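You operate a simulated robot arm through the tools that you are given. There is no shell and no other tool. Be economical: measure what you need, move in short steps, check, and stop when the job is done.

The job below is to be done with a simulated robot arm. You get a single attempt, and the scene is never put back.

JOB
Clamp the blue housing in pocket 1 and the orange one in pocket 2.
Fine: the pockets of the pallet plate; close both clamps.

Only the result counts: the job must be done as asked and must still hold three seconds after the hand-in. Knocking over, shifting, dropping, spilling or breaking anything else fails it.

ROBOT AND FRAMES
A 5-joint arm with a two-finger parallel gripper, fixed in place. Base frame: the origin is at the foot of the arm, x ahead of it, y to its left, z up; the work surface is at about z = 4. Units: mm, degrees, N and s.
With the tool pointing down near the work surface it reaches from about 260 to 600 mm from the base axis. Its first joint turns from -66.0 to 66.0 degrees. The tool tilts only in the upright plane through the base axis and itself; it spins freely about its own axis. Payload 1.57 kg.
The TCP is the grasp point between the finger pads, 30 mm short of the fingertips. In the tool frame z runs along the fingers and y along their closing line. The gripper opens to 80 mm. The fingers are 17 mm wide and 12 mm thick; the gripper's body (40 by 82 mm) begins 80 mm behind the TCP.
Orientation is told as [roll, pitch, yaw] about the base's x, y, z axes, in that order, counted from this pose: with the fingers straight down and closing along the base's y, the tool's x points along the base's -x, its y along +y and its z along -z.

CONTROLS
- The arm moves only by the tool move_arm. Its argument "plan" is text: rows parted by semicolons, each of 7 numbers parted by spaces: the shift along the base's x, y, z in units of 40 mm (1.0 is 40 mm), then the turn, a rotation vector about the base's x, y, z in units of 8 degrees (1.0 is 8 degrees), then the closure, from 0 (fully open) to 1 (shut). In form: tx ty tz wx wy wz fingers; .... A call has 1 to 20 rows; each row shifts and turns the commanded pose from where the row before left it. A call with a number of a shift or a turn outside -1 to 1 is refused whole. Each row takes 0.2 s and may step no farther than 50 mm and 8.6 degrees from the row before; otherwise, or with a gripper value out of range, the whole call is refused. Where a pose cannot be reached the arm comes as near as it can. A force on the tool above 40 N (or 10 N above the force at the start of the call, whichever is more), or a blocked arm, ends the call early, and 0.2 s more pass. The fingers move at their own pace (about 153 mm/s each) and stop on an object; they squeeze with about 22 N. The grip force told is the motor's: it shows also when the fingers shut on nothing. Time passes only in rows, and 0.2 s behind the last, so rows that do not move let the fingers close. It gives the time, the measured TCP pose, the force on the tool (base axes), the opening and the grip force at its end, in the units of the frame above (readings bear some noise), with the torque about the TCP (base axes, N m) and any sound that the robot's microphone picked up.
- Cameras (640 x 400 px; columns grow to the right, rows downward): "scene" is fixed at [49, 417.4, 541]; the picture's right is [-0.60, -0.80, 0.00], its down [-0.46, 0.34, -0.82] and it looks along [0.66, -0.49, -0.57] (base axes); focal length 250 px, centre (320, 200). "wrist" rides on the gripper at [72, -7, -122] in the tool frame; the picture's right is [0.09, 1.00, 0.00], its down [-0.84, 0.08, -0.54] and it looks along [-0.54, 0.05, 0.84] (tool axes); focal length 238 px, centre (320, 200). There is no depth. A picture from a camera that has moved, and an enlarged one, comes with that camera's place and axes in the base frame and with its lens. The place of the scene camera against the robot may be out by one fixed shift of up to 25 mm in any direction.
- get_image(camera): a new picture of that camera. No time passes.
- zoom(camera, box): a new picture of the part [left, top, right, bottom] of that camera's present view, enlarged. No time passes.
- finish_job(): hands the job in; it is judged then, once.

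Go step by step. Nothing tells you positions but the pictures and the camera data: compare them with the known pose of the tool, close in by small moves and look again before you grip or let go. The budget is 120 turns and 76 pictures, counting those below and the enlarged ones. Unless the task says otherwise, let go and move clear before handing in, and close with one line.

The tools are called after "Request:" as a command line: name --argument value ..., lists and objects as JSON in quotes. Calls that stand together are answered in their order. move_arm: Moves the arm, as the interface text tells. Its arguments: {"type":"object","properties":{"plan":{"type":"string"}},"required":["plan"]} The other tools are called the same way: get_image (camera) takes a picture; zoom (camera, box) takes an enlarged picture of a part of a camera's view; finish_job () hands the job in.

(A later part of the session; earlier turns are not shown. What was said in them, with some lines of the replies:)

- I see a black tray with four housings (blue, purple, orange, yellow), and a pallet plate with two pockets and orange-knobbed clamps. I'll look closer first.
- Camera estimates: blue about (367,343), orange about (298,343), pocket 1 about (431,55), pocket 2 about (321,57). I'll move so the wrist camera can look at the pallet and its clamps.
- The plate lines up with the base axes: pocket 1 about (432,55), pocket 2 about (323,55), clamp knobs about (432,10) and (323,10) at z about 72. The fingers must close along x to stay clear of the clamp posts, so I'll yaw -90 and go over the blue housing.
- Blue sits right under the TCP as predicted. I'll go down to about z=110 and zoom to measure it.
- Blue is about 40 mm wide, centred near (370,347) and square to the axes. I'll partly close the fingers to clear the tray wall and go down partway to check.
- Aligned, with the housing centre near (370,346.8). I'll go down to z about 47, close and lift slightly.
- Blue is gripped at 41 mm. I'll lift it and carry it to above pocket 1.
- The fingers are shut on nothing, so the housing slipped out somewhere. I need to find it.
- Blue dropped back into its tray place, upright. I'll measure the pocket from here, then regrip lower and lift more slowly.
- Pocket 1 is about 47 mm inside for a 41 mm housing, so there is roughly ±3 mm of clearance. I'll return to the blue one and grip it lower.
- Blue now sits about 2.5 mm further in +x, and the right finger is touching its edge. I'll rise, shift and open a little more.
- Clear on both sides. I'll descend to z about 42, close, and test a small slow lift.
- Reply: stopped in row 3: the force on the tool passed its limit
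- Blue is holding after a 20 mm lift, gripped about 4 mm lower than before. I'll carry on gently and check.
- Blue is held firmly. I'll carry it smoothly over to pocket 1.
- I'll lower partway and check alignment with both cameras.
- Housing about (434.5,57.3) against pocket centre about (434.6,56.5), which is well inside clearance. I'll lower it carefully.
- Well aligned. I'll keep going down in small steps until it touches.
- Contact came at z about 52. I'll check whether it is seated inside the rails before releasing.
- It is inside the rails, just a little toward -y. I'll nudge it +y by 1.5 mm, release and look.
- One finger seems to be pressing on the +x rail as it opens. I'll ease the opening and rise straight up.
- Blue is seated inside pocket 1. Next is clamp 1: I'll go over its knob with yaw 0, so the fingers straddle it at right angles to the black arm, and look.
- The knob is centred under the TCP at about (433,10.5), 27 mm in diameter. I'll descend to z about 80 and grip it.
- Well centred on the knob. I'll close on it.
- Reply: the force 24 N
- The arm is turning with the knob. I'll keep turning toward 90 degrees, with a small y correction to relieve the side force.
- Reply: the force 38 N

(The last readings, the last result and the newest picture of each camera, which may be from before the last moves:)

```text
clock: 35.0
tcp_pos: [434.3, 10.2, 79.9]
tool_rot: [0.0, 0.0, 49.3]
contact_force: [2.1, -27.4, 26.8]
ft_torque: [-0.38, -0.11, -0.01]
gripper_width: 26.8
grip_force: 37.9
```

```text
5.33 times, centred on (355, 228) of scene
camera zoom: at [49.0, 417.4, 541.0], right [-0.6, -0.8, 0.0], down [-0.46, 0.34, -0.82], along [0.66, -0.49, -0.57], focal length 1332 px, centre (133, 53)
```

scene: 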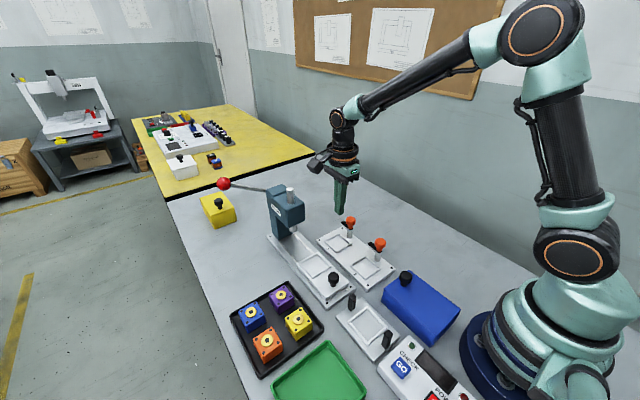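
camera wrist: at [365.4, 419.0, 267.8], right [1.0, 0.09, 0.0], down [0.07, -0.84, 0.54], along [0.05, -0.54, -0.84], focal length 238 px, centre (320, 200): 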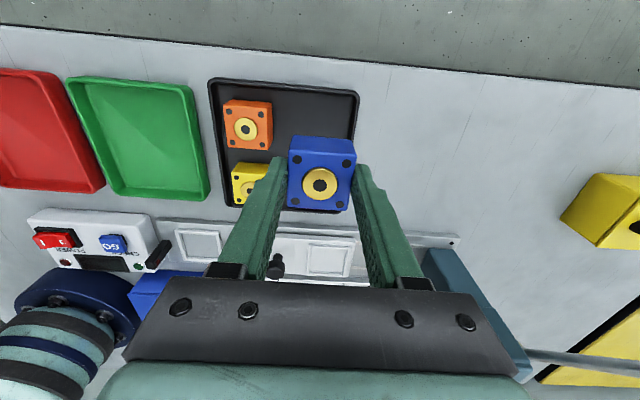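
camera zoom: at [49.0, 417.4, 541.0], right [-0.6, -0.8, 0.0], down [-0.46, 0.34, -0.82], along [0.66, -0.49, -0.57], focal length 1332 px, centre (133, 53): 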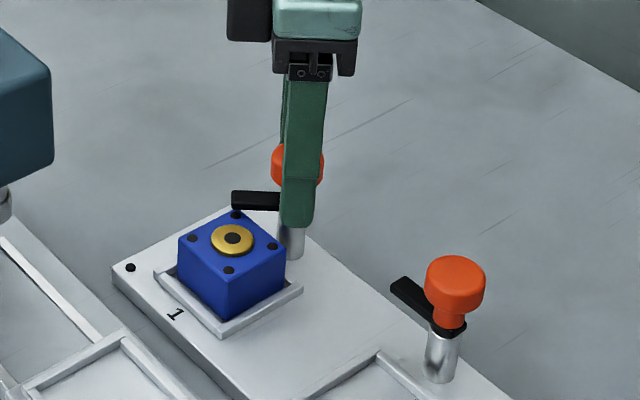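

About 50 degrees turned. I'll relieve the built-up force and carry on.

Request:
move_arm --plan "0 -0.017 0.02 0 0 0.4 1;0 0 0 0 0 0.7 1;0 0 0 0 0 0.7 1;0 0 0 0 0 0.7 1;0 0 0 0 0 0 1"

Request:
zoom --camera "scene" --box '[310, 190, 400, 265]'

```text
clock: 36.2
tcp_pos: [434.7, 11.3, 80.7]
tool_rot: [0.1, 0.1, 69.3]
contact_force: [15.8, -22.7, -6.6]
ft_torque: [-0.29, -0.11, -0.02]
gripper_width: 27.1
grip_force: 37.7
```

```text
5.33 times, centred on (355, 228) of scene
camera zoom: at [49.1, 417.4, 541.0], right [-0.6, -0.8, 0.0], down [-0.46, 0.34, -0.82], along [0.66, -0.49, -0.57], focal length 1332 px, centre (133, 53)
```

zoom: 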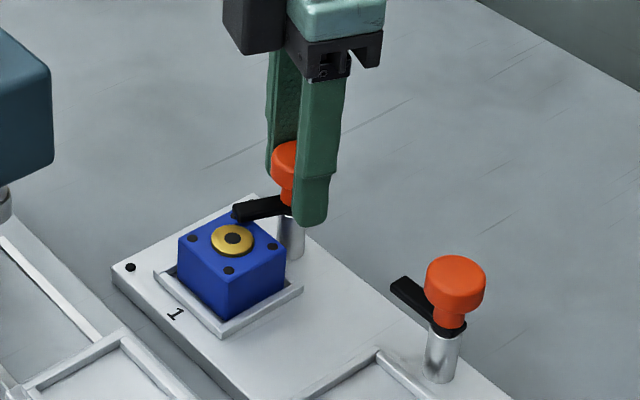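

About 70 degrees now. I'll finish the remaining turn to 90.

Request:
move_arm --plan "0.012 -0.012 0 0 0 0.5 1;0 0 0 0 0 0.7 1;0 0 0 0 0 0.7 1;0 0 0 0 0 0.6 1;0 0 0 0 0 0 1"

Request:
zoom --camera "scene" --box '[310, 190, 400, 265]'

Request:
zoom --camera "wrist" --box '[220, 70, 420, 230]'

```text
clock: 37.4
tcp_pos: [435.5, 10.6, 80.0]
tool_rot: [0.2, -0.1, 89.4]
contact_force: [-1.7, -18.1, 15.0]
ft_torque: [-0.15, -0.05, -0.01]
gripper_width: 27.2
grip_force: 37.3
```

```text
5.33 times, centred on (355, 228) of scene
camera zoom: at [49.0, 417.4, 541.0], right [-0.6, -0.8, 0.0], down [-0.46, 0.34, -0.82], along [0.66, -0.49, -0.57], focal length 1332 px, centre (133, 53)
```

zoom: 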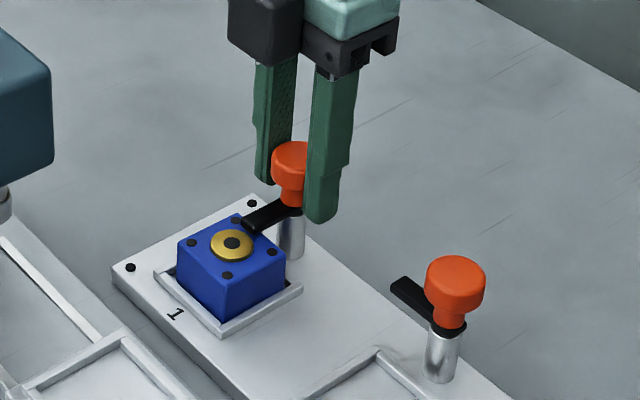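

```text
2.50 times, centred on (320, 150) of wrist
camera zoom: at [441.5, -61.4, 201.2], right [-1.0, -0.08, 0.0], down [-0.07, 0.84, 0.54], along [-0.05, 0.54, -0.84], focal length 596 px, centre (320, 325)
```

zoom: 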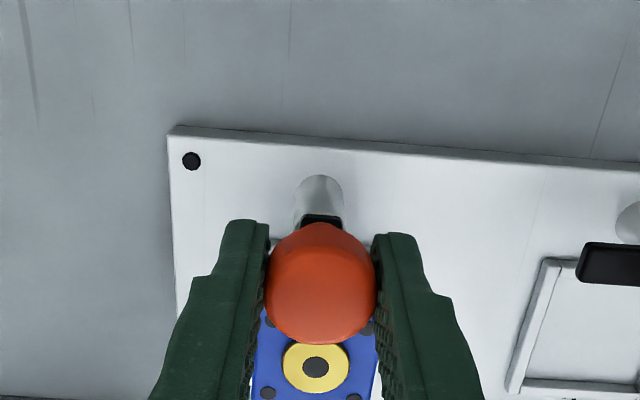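

The arm now lies over the blue housing. I'll zoom in to see whether it really bears on it.

Request:
zoom --camera "scene" --box '[330, 218, 370, 252]'

```text
11.76 times, centred on (350, 235) of scene
camera zoom: at [49.0, 417.4, 541.0], right [-0.6, -0.8, 0.0], down [-0.46, 0.34, -0.82], along [0.66, -0.49, -0.57], focal length 2938 px, centre (-33, -212)
```

zoom: 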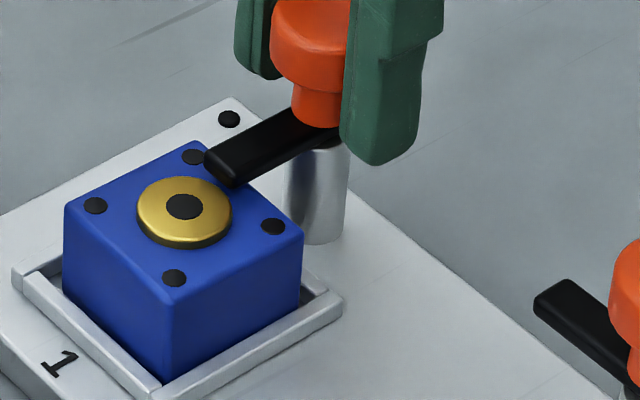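

The arm lies over the housing, but no click or stop has shown up. I'll turn a few degrees more to feel for an end stop.

Request:
move_arm --plan "0 -0.012 0.01 0 0 0.4 1;0 0 0 0 0 0.4 1;0 0 0 0 0 0 1"

Request:
zoom --camera "scene" --box '[330, 218, 370, 252]'

```text
clock: 38.2
tcp_pos: [434.3, 10.0, 81.3]
tool_rot: [0.2, -0.1, 96.0]
contact_force: [7.9, 7.6, -8.0]
ft_torque: [0.04, -0.12, -0.45]
gripper_width: 27.4
grip_force: 38.3
```

```text
11.76 times, centred on (350, 235) of scene
camera zoom: at [49.1, 417.4, 541.0], right [-0.6, -0.8, 0.0], down [-0.46, 0.34, -0.82], along [0.66, -0.49, -0.57], focal length 2938 px, centre (-33, -212)
```

zoom: 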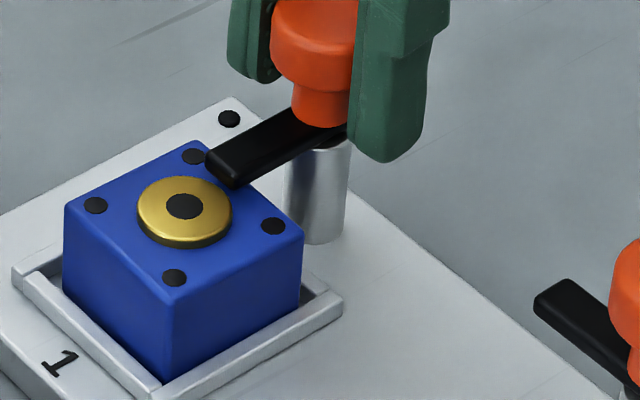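

A clear end stop (torque -0.45) at about 90 degrees, so the clamp is fully swung. I'll check whether it also presses down with a gentle downward push.

Request:
move_arm --plan "0 0 0 0 0 -0.6 1;0 0 -0.05 0 0 0 1;0 0 -0.04 0 0 0 1;0 0 0 0 0 0 1"

Request:
zoom --camera "scene" --box '[330, 218, 370, 252]'

```text
clock: 39.2
tcp_pos: [434.2, 9.3, 78.8]
tool_rot: [0.2, -0.1, 90.8]
contact_force: [-9.4, 9.6, 32.5]
ft_torque: [0.03, -0.25, -0.24]
gripper_width: 27.3
grip_force: 37.7
```

```text
11.76 times, centred on (350, 235) of scene
camera zoom: at [48.9, 417.4, 541.1], right [-0.6, -0.8, 0.0], down [-0.46, 0.34, -0.82], along [0.66, -0.49, -0.57], focal length 2938 px, centre (-33, -212)
```

zoom: 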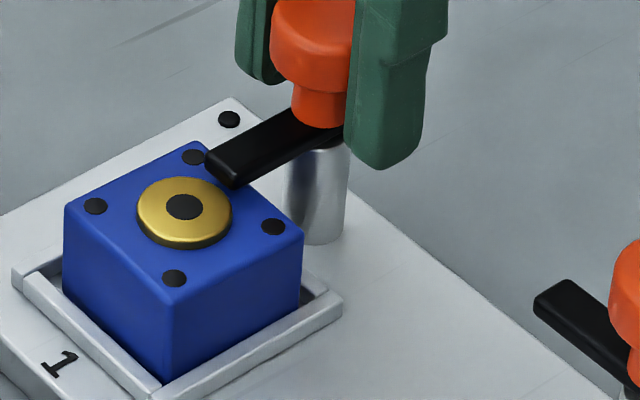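

It doesn't press down; it is a swing clamp and it is at its end stop, so clamp 1 is closed. I'll release and rise, then head for the orange housing while turning the tool back.

Request:
move_arm --plan "0 0 0.07 0 0 0 1;0 0 0 0 0 0 0.45;0 0 0 0 0 0 0.45;0 0 0.4 0 0 0 0.45;0 0 0.8 0 0 0 0.45;0 0 0.7 0 0 0 0.45;0 0 0 0 0 0 0.4"

Request:
zoom --camera "scene" --box '[310, 200, 400, 275]'

Request:
move_arm --plan "-0.1 0.15 0 0 0 -0.9375 0.38;-0.14 0.36 0 0 0 -0.9375 0.38;-0.14 0.36 0 0 0 -0.9375 0.38;-0.14 0.36 0 0 0 -0.9375 0.38;-0.14 0.36 0 0 0 -0.9375 0.38;-0.14 0.36 0 0 0 -0.9375 0.38;-0.14 0.36 0 0 0 -0.9375 0.38;-0.14 0.36 0 0 0 -0.9375 0.38;-0.14 0.36 0 0 0 -0.9375 0.38;-0.14 0.36 0 0 0 -0.9375 0.38;-0.14 0.36 0 0 0 -0.9375 0.38;-0.14 0.36 0 0 0 -0.9375 0.38"

Request:
move_arm --plan "-0.14 0.36 0 0 0 -0.9375 0.38;-0.14 0.36 0 0 0 -0.9375 0.38;-0.14 0.36 0 0 0 -0.9375 0.38;-0.14 0.36 0 0 0 -0.9375 0.38;-0.14 0.36 0 0 0 -0.9375 0.38;-0.14 0.36 0 0 0 -0.9375 0.38;-0.14 0.36 0 0 0 -0.9375 0.38;-0.14 0.36 0 0 0 -0.9375 0.38;-0.14 0.36 0 0 0 -0.9375 0.38;-0.14 0.36 0 0 0 -0.9375 0.38;-0.14 0.36 0 0 0 -0.9375 0.38;-0.14 0.36 0 0 0 -0.9375 0.38;0 0 0 0 0 0 0.38"

Request:
get_image --camera "wrist"

```text
clock: 40.8
tcp_pos: [435.0, 8.5, 157.6]
tool_rot: [0.2, 0.0, 90.9]
contact_force: [0.3, 0.0, -0.6]
ft_torque: [0.02, 0.03, 0.0]
gripper_width: 48.0
grip_force: 0.0
```

```text
5.33 times, centred on (355, 238) of scene
camera zoom: at [49.0, 417.4, 541.0], right [-0.6, -0.8, 0.0], down [-0.46, 0.34, -0.82], along [0.66, -0.49, -0.57], focal length 1332 px, centre (133, 0)
```

zoom: 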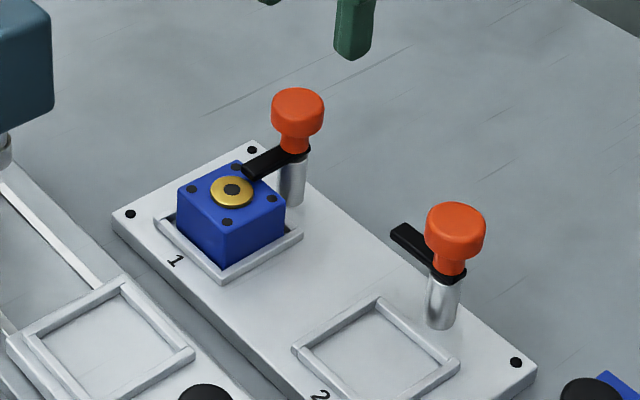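

```text
clock: 43.4
tcp_pos: [370.3, 172.3, 157.6]
tool_rot: [0.0, 0.1, 0.8]
contact_force: [0.7, 0.3, 0.7]
ft_torque: [0.03, -0.02, 0.0]
gripper_width: 49.4
grip_force: 0.1
```

```text
clock: 46.2
tcp_pos: [301.5, 348.0, 156.3]
tool_rot: [0.2, 0.3, -89.1]
contact_force: [-0.5, 0.4, -0.8]
ft_torque: [0.03, -0.01, 0.02]
gripper_width: 49.6
grip_force: 0.0
```

```text
25 pictures are left
camera wrist: at [294.8, 419.8, 276.4], right [0.99, 0.11, 0.0], down [0.09, -0.84, 0.54], along [0.06, -0.54, -0.84], focal length 238 px, centre (320, 200)
```

wrist: 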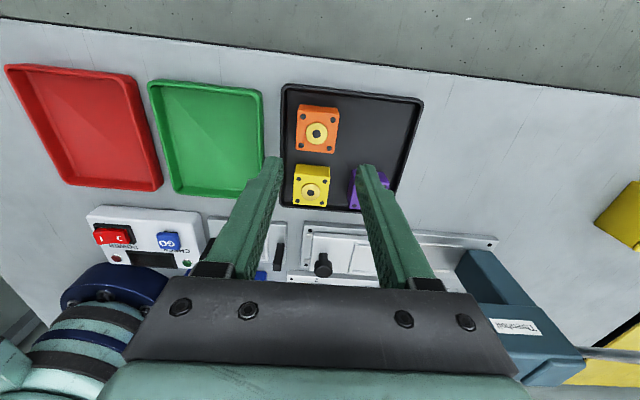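

Clamp 1 is done. Orange is near (299,346); I'll correct position and yaw and descend to just above it.

Request:
move_arm --plan "-0.055 -0.04 -0.4 0 0 -0.1 0.37;0 0 -0.7 0 0 0 0.37;0 0 -0.7 0 0 0 0.37;0 0 -0.5 0 0 0 0.37;0 0 0 0 0 0 0.37"

Request:
zoom --camera "wrist" --box '[220, 70, 420, 230]'

```text
clock: 47.4
tcp_pos: [300.5, 344.9, 62.9]
tool_rot: [0.1, 0.2, -89.8]
contact_force: [-0.4, 0.7, -0.6]
ft_torque: [-0.01, 0.0, -0.02]
gripper_width: 50.5
grip_force: 0.1
```

```text
2.50 times, centred on (320, 150) of wrist
camera zoom: at [293.7, 416.4, 183.7], right [1.0, 0.09, 0.0], down [0.08, -0.84, 0.54], along [0.05, -0.54, -0.84], focal length 596 px, centre (320, 325)
```

zoom: 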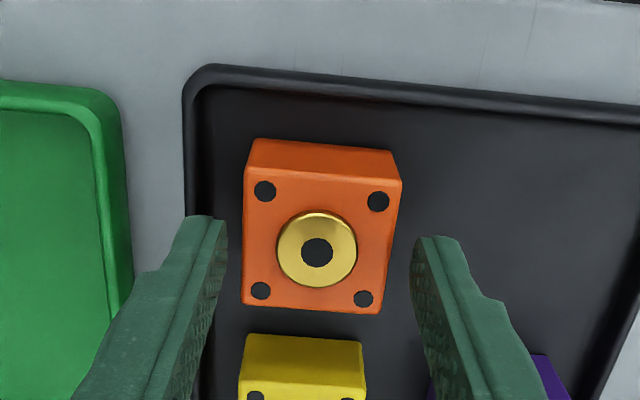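

Aligned. I'll narrow the fingers slightly to clear the tray wall, descend to z about 45.5, grip and test the lift.

Request:
move_arm --plan "0 0.03 -0.1 0 0 0 0.4;0 0 -0.16 0 0 0 0.4;0 0 -0.16 0 0 0 0.4;0 0 0 0 0 0 0.4"

Request:
move_arm --plan "0 0 0 0 0 0 0.45;0 0 0 0 0 0 1;0 0 0 0 0 0 1;0 0 0 0 0 0 1;0 0 0.05 0 0 0 1;0 0 0.1 0 0 0 1;0 0 0.15 0 0 0 1;0 0 0.2 0 0 0 1;0 0 0 0 0 0 1"

Request:
zoom --camera "wrist" --box '[220, 90, 420, 250]'

```text
clock: 48.4
tcp_pos: [300.9, 346.2, 47.0]
tool_rot: [0.2, 0.2, -89.9]
contact_force: [-0.7, 0.1, -1.8]
ft_torque: [0.01, 0.01, 0.0]
gripper_width: 48.0
grip_force: 0.0
```

```text
clock: 50.4
tcp_pos: [299.5, 346.8, 67.6]
tool_rot: [0.1, 0.3, -89.9]
contact_force: [-0.8, 0.7, -2.2]
ft_torque: [0.01, 0.0, 0.02]
gripper_width: 41.7
grip_force: 21.9
```

```text
2.50 times, centred on (320, 170) of wrist
camera zoom: at [292.3, 418.1, 188.4], right [1.0, 0.09, 0.0], down [0.08, -0.84, 0.54], along [0.05, -0.54, -0.84], focal length 596 px, centre (320, 275)
```

zoom: 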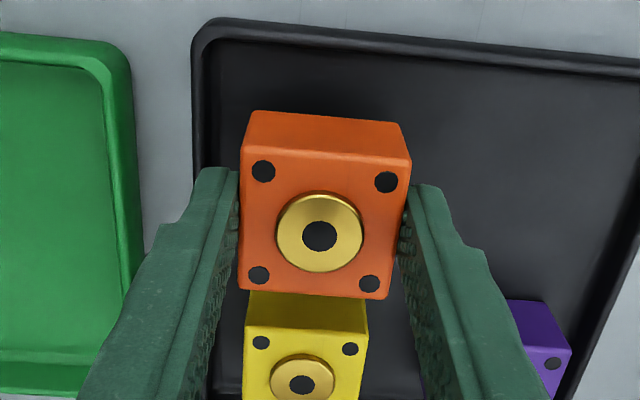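

Orange is held. I'll lift and carry it to above pocket 2 at about (324.4,57).

Request:
move_arm --plan "0 0 0.2 0 0 0 1;0 0 0.3 0 0 0 1;0 0 0.4 0 0 0 1;0 0 0.4 0 0 0 1;0 0 0.4 0 0 0 1;0 0 0.2 0 0 0 1;0 0 0 0 0 0 1"

Request:
move_arm --plan "0.02 -0.25 0 0 0 0 1;0.04 -0.45 0 0 0 0 1;0.05 -0.55 0 0 0 0 1;0.05 -0.55 0 0 0 0 1;0.05 -0.55 0 0 0 0 1;0.05 -0.55 0 0 0 0 1;0.05 -0.55 0 0 0 0 1;0.05 -0.55 0 0 0 0 1;0.05 -0.55 0 0 0 0 1;0.05 -0.55 0 0 0 0 1;0.05 -0.55 0 0 0 0 1;0.05 -0.55 0 0 0 0 1;0.04 -0.5 0 0 0 0 1;0.02 -0.35 0 0 0 0 1;0 -0.2 0 0 0 0 1;0 0 0 0 0 0 1"

Request:
move_arm --plan "0 0 -0.4 0 0 0 1;0 0 -0.6 0 0 0 1;0 0 -0.4 0 0 0 1;0 0 -0.2 0 0 0 1;0 0 0 0 0 0 1"

Request:
zoom --camera "wrist" --box '[240, 90, 400, 218]'

```text
clock: 52.0
tcp_pos: [298.1, 344.4, 142.9]
tool_rot: [0.1, 0.2, -89.9]
contact_force: [-0.1, 0.5, -1.7]
ft_torque: [-0.01, -0.02, -0.01]
gripper_width: 41.4
grip_force: 22.6
```

```text
clock: 55.4
tcp_pos: [326.5, 58.3, 144.7]
tool_rot: [0.2, 0.1, -89.9]
contact_force: [-1.1, 0.3, -0.8]
ft_torque: [0.0, 0.0, 0.0]
gripper_width: 41.3
grip_force: 21.6
```

```text
clock: 56.6
tcp_pos: [324.9, 58.2, 80.5]
tool_rot: [0.2, 0.0, -89.8]
contact_force: [0.8, 0.6, -0.9]
ft_torque: [-0.03, -0.02, 0.0]
gripper_width: 41.5
grip_force: 21.9
```

```text
3.12 times, centred on (320, 154) of wrist
camera zoom: at [317.5, 129.9, 200.4], right [1.0, 0.09, 0.0], down [0.08, -0.84, 0.54], along [0.05, -0.54, -0.84], focal length 745 px, centre (320, 344)
```

zoom: 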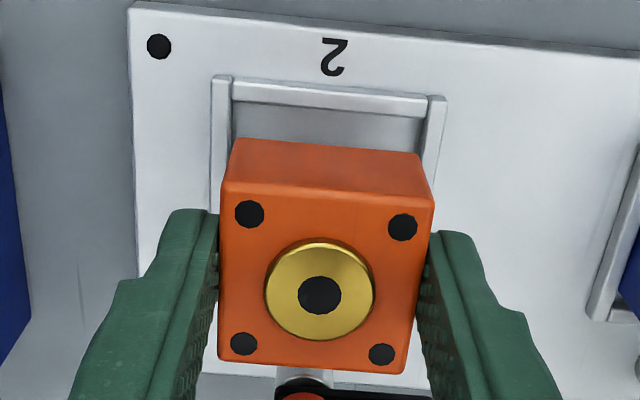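

Orange is about 3 mm +y of the pocket centre and matches in x. I'll shift -y a little and lower.

Request:
move_arm --plan "0 -0.04 -0.2 0 0 0 1;0 0 -0.2 0 0 0 1;0 0 -0.2 0 0 0 1;0 0 0 0 0 0 1"

Request:
zoom --camera "wrist" --box '[240, 90, 400, 218]'

```text
clock: 57.6
tcp_pos: [325.0, 53.7, 54.0]
tool_rot: [0.2, 0.0, -89.9]
contact_force: [-2.6, 1.6, 7.7]
ft_torque: [0.24, 0.3, 0.04]
gripper_width: 41.6
grip_force: 22.0
```

```text
3.12 times, centred on (320, 154) of wrist
camera zoom: at [318.5, 127.0, 175.7], right [1.0, 0.09, 0.0], down [0.08, -0.84, 0.54], along [0.05, -0.54, -0.84], focal length 745 px, centre (320, 344)
```

zoom: 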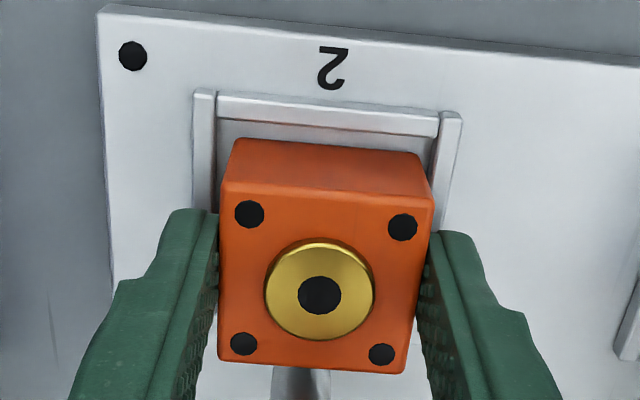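

Contact has just begun and the housing is within about 1 mm of centre. I'll ease down 1.5 mm, release and look.

Request:
move_arm --plan "-0.02 0.02 -0.04 0 0 0 1;0 0 0 0 0 0 1;0 0 0 0 0 0 0.4;0 0 0 0 0 0 0.35;0 0 0.2 0 0 0 0.35;0 0 0.6 0 0 0 0.35;0 0 0.8 0 0 0 0.35;0 0 0.4 0 0 0 0.35;0 0 0 0 0 0 0.35"

Request:
zoom --camera "wrist" --box '[230, 60, 410, 204]'

Request:
zoom --camera "scene" --box '[325, 220, 405, 288]'

```text
clock: 59.6
tcp_pos: [325.6, 56.4, 133.3]
tool_rot: [0.2, 0.2, -89.9]
contact_force: [-0.2, 0.8, 0.0]
ft_torque: [-0.01, -0.01, -0.01]
gripper_width: 52.2
grip_force: 0.0
```

```text
2.78 times, centred on (320, 132) of wrist
camera zoom: at [319.0, 129.0, 254.8], right [1.0, 0.09, 0.0], down [0.08, -0.84, 0.54], along [0.05, -0.54, -0.84], focal length 662 px, centre (320, 389)
```

zoom: 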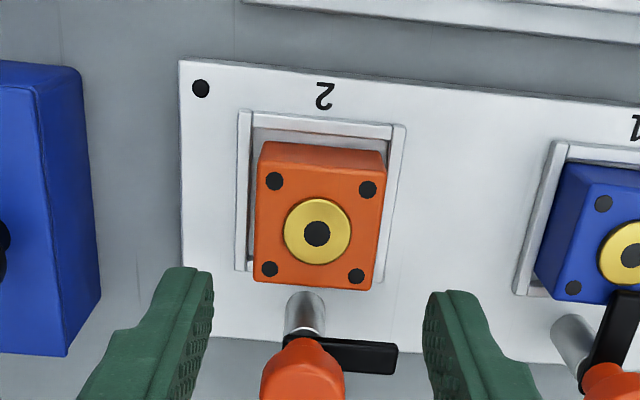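

```text
5.88 times, centred on (365, 254) of scene
camera zoom: at [49.0, 417.4, 541.0], right [-0.6, -0.8, 0.0], down [-0.46, 0.34, -0.82], along [0.66, -0.49, -0.57], focal length 1469 px, centre (55, -118)
```

zoom: 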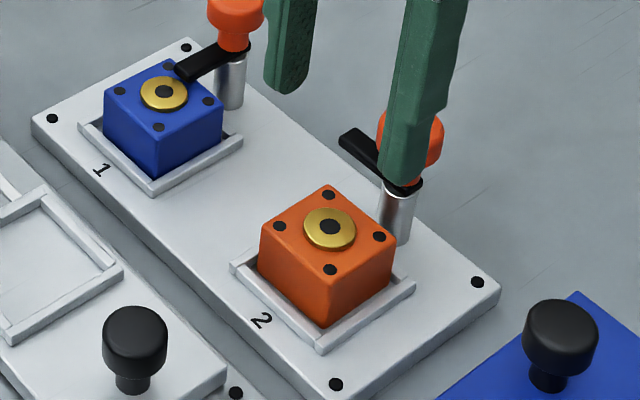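

Orange is seated. Now clamp 2: I'll move over its knob with yaw 0, as before.

Request:
move_arm --plan "-0.003 -0.096 0 0 0 0.9375 0.35;-0.003 -0.096 0 0 0 0.9375 0.35;-0.003 -0.096 0 0 0 0.9375 0.35;-0.003 -0.096 0 0 0 0.9375 0.35;-0.003 -0.096 0 0 0 0.9375 0.35;-0.003 -0.096 0 0 0 0.9375 0.35;-0.003 -0.096 0 0 0 0.9375 0.35;-0.003 -0.096 0 0 0 0.9375 0.35;-0.003 -0.096 0 0 0 0.9375 0.35;-0.003 -0.096 0 0 0 0.9375 0.35;-0.003 -0.096 0 0 0 0.9375 0.35;-0.003 -0.096 0 0 0 0.9375 0.35;0 0 0 0 0 0 0.4"

Request:
zoom --camera "wrist" --box '[220, 60, 420, 220]'

```text
clock: 62.4
tcp_pos: [324.2, 9.9, 134.1]
tool_rot: [0.0, 0.2, 0.1]
contact_force: [0.0, -0.4, 0.0]
ft_torque: [0.0, 0.0, 0.0]
gripper_width: 47.9
grip_force: 0.1
```

```text
2.50 times, centred on (320, 140) of wrist
camera zoom: at [251.8, 3.8, 255.0], right [-0.1, 1.0, 0.0], down [0.84, 0.08, 0.54], along [0.54, 0.05, -0.84], focal length 596 px, centre (320, 350)
```

zoom: 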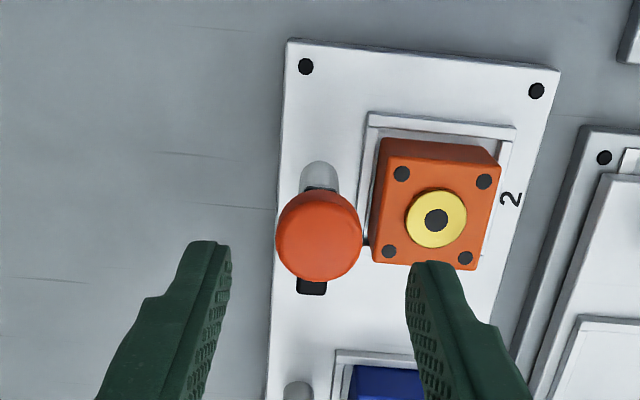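

The view is almost identical to clamp 1. I'll descend and grip the knob.

Request:
move_arm --plan "0.03 0.01 -0.6 0 0 0 0.4;0 0 -0.5 0 0 0 0.4;0 0 -0.23 0 0 0 0.4;0 0 0 0 0 0 0.4;0 0 0 0 0 0 0.6;0 0 0 0 0 0 1;0 0 0 0 0 0 1"

Request:
zoom --camera "wrist" --box '[220, 90, 420, 250]'

```text
clock: 64.0
tcp_pos: [324.8, 10.0, 80.7]
tool_rot: [0.0, 0.2, -0.1]
contact_force: [3.1, -20.5, -7.7]
ft_torque: [-0.12, 0.0, 0.08]
gripper_width: 27.0
grip_force: 37.4
```

```text
2.50 times, centred on (320, 170) of wrist
camera zoom: at [253.9, 3.9, 200.7], right [-0.09, 1.0, 0.0], down [0.84, 0.08, 0.54], along [0.54, 0.05, -0.84], focal length 596 px, centre (320, 275)
```

zoom: 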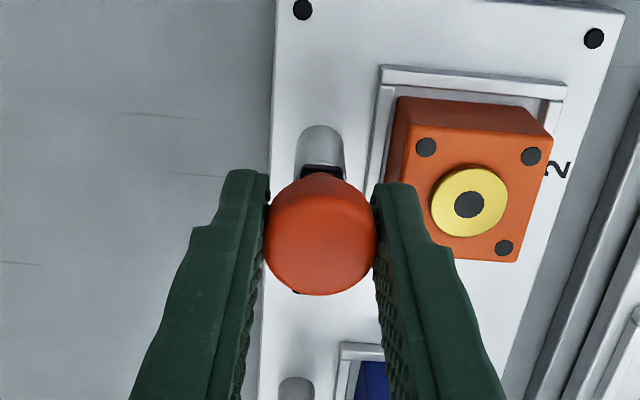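

The knob is gripped. I'll start turning and relieve the side force along the way.

Request:
move_arm --plan "0 -0.015 0.01 0 0 0.5 1;0 0 0 0 0 0.7 1;0 0 0 0 0 0.7 1;0 0 0 0 0 0.7 1;0 0 0 0 0 0.7 1;0 0 0 0 0 0 1"

```text
clock: 65.4
tcp_pos: [325.1, 9.6, 80.6]
tool_rot: [0.0, 0.0, 26.6]
contact_force: [15.0, -1.8, -30.6]
ft_torque: [0.18, -0.43, 0.01]
gripper_width: 27.3
grip_force: 38.5
```

Request:
move_arm --plan "0.012 0 -0.018 0 0 0.5 1;0 0 0 0 0 0.7 1;0 0 0 0 0 0.7 1;0 0 0 0 0 0.7 1;0 0 0 0 0 0.7 1;0 0 0 0 0 0 1"

Request:
zoom --camera "scene" --box '[325, 210, 415, 285]'

```text
clock: 66.8
tcp_pos: [326.1, 9.3, 82.0]
tool_rot: [0.0, 0.0, 52.9]
contact_force: [11.0, -19.4, 4.1]
ft_torque: [-0.79, 0.46, 0.04]
gripper_width: 27.2
grip_force: 36.5
```

```text
5.33 times, centred on (370, 248) of scene
camera zoom: at [49.0, 417.4, 541.0], right [-0.6, -0.8, 0.0], down [-0.46, 0.34, -0.82], along [0.66, -0.49, -0.57], focal length 1332 px, centre (53, -53)
```

zoom: 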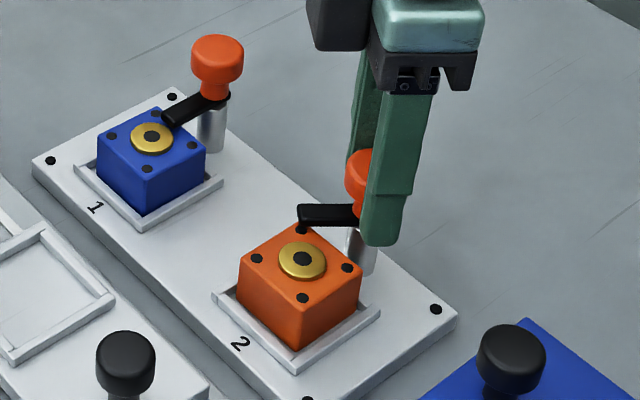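

Clamp 2 is turning well. I'll continue to the end stop.

Request:
move_arm --plan "0.006 -0.012 0 0 0 0.5 1;0 0 0 0 0 0.7 1;0 0 0 0 0 0.7 1;0 0 0 0 0 0.6 1;0 0 0 0 0 0 1"

Request:
move_arm --plan "0 0 0 0 0 0.6 1;0 0 0 0 0 0.7 1;0 0 0 0 0 0.5 1;0 0 0 0 0 0.5 1;0 0 0 0 0 0 1"

Request:
zoom --camera "scene" --box '[325, 210, 415, 285]'

```text
clock: 68.0
tcp_pos: [323.8, 9.8, 80.6]
tool_rot: [0.2, 0.1, 73.2]
contact_force: [-1.1, 18.6, 29.7]
ft_torque: [0.09, -0.1, -0.03]
gripper_width: 27.3
grip_force: 37.6
```

```text
clock: 69.2
tcp_pos: [324.5, 8.8, 81.0]
tool_rot: [0.1, 0.0, 91.5]
contact_force: [5.4, 31.3, 4.6]
ft_torque: [0.24, -0.19, -0.2]
gripper_width: 27.2
grip_force: 37.6
```

```text
5.33 times, centred on (370, 248) of scene
camera zoom: at [49.0, 417.4, 541.0], right [-0.6, -0.8, 0.0], down [-0.46, 0.34, -0.82], along [0.66, -0.49, -0.57], focal length 1332 px, centre (53, -53)
```

zoom: 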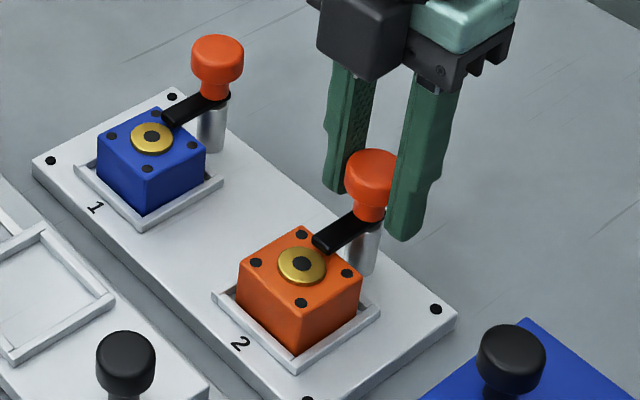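

Torque is building at the stop. I'll turn 4 degrees more to be sure, then release and rise.

Request:
move_arm --plan "0 0.015 0 0 0 0.5 1;0 0 0 0 0 0 1"

Request:
move_arm --plan "0 0 0 0 0 0 0.45;0 0 0 0 0 0 0.45;0 0 0.4 0 0 0 0.45;0 0 0.8 0 0 0 0.45;0 0 0.8 0 0 0 0.45;0 0 0 0 0 0 0.45"

Request:
zoom --camera "scene" --box '[325, 210, 415, 285]'

Request:
get_image --camera "scene"

```text
clock: 69.8
tcp_pos: [324.6, 7.9, 81.1]
tool_rot: [0.0, 0.0, 95.2]
contact_force: [9.1, -2.9, 5.0]
ft_torque: [0.04, -0.06, -0.55]
gripper_width: 27.5
grip_force: 37.8
```

```text
clock: 71.2
tcp_pos: [323.8, 9.8, 163.6]
tool_rot: [0.2, 0.0, 95.3]
contact_force: [0.3, -0.4, -0.3]
ft_torque: [0.0, -0.05, -0.01]
gripper_width: 43.7
grip_force: 0.1
```

```text
5.33 times, centred on (370, 248) of scene
camera zoom: at [49.0, 417.4, 541.0], right [-0.6, -0.8, 0.0], down [-0.46, 0.34, -0.82], along [0.66, -0.49, -0.57], focal length 1332 px, centre (53, -53)
```

zoom: 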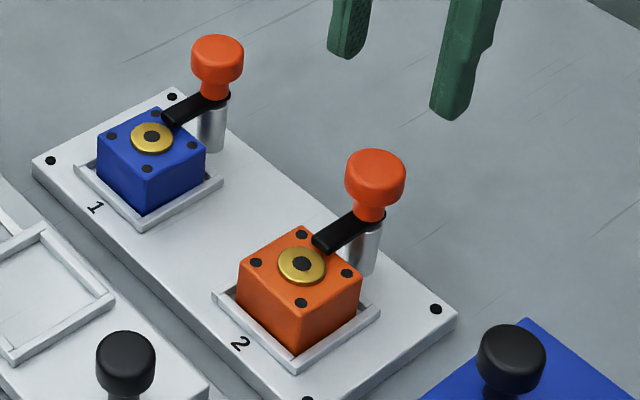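

```text
13 pictures are left
```

scene: 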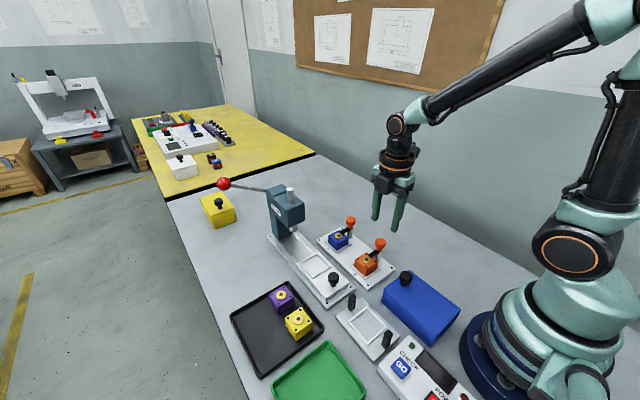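

Both housings sit in their pockets with the clamp arms swung over them to the stops. The tray and the other parts look undisturbed, and the gripper is clear, so I'm handing in.

Request:
finish_job

```text
The job is handed in.
```

I've handed the job in: the blue housing is clamped in pocket 1 and the orange one in pocket 2, with both clamps turned to their end stops. The blue one slipped out of the gripper once and fell back into its place in the tray, and a finger briefly bumped the tray wall, but the last picture showed nothing out of place.
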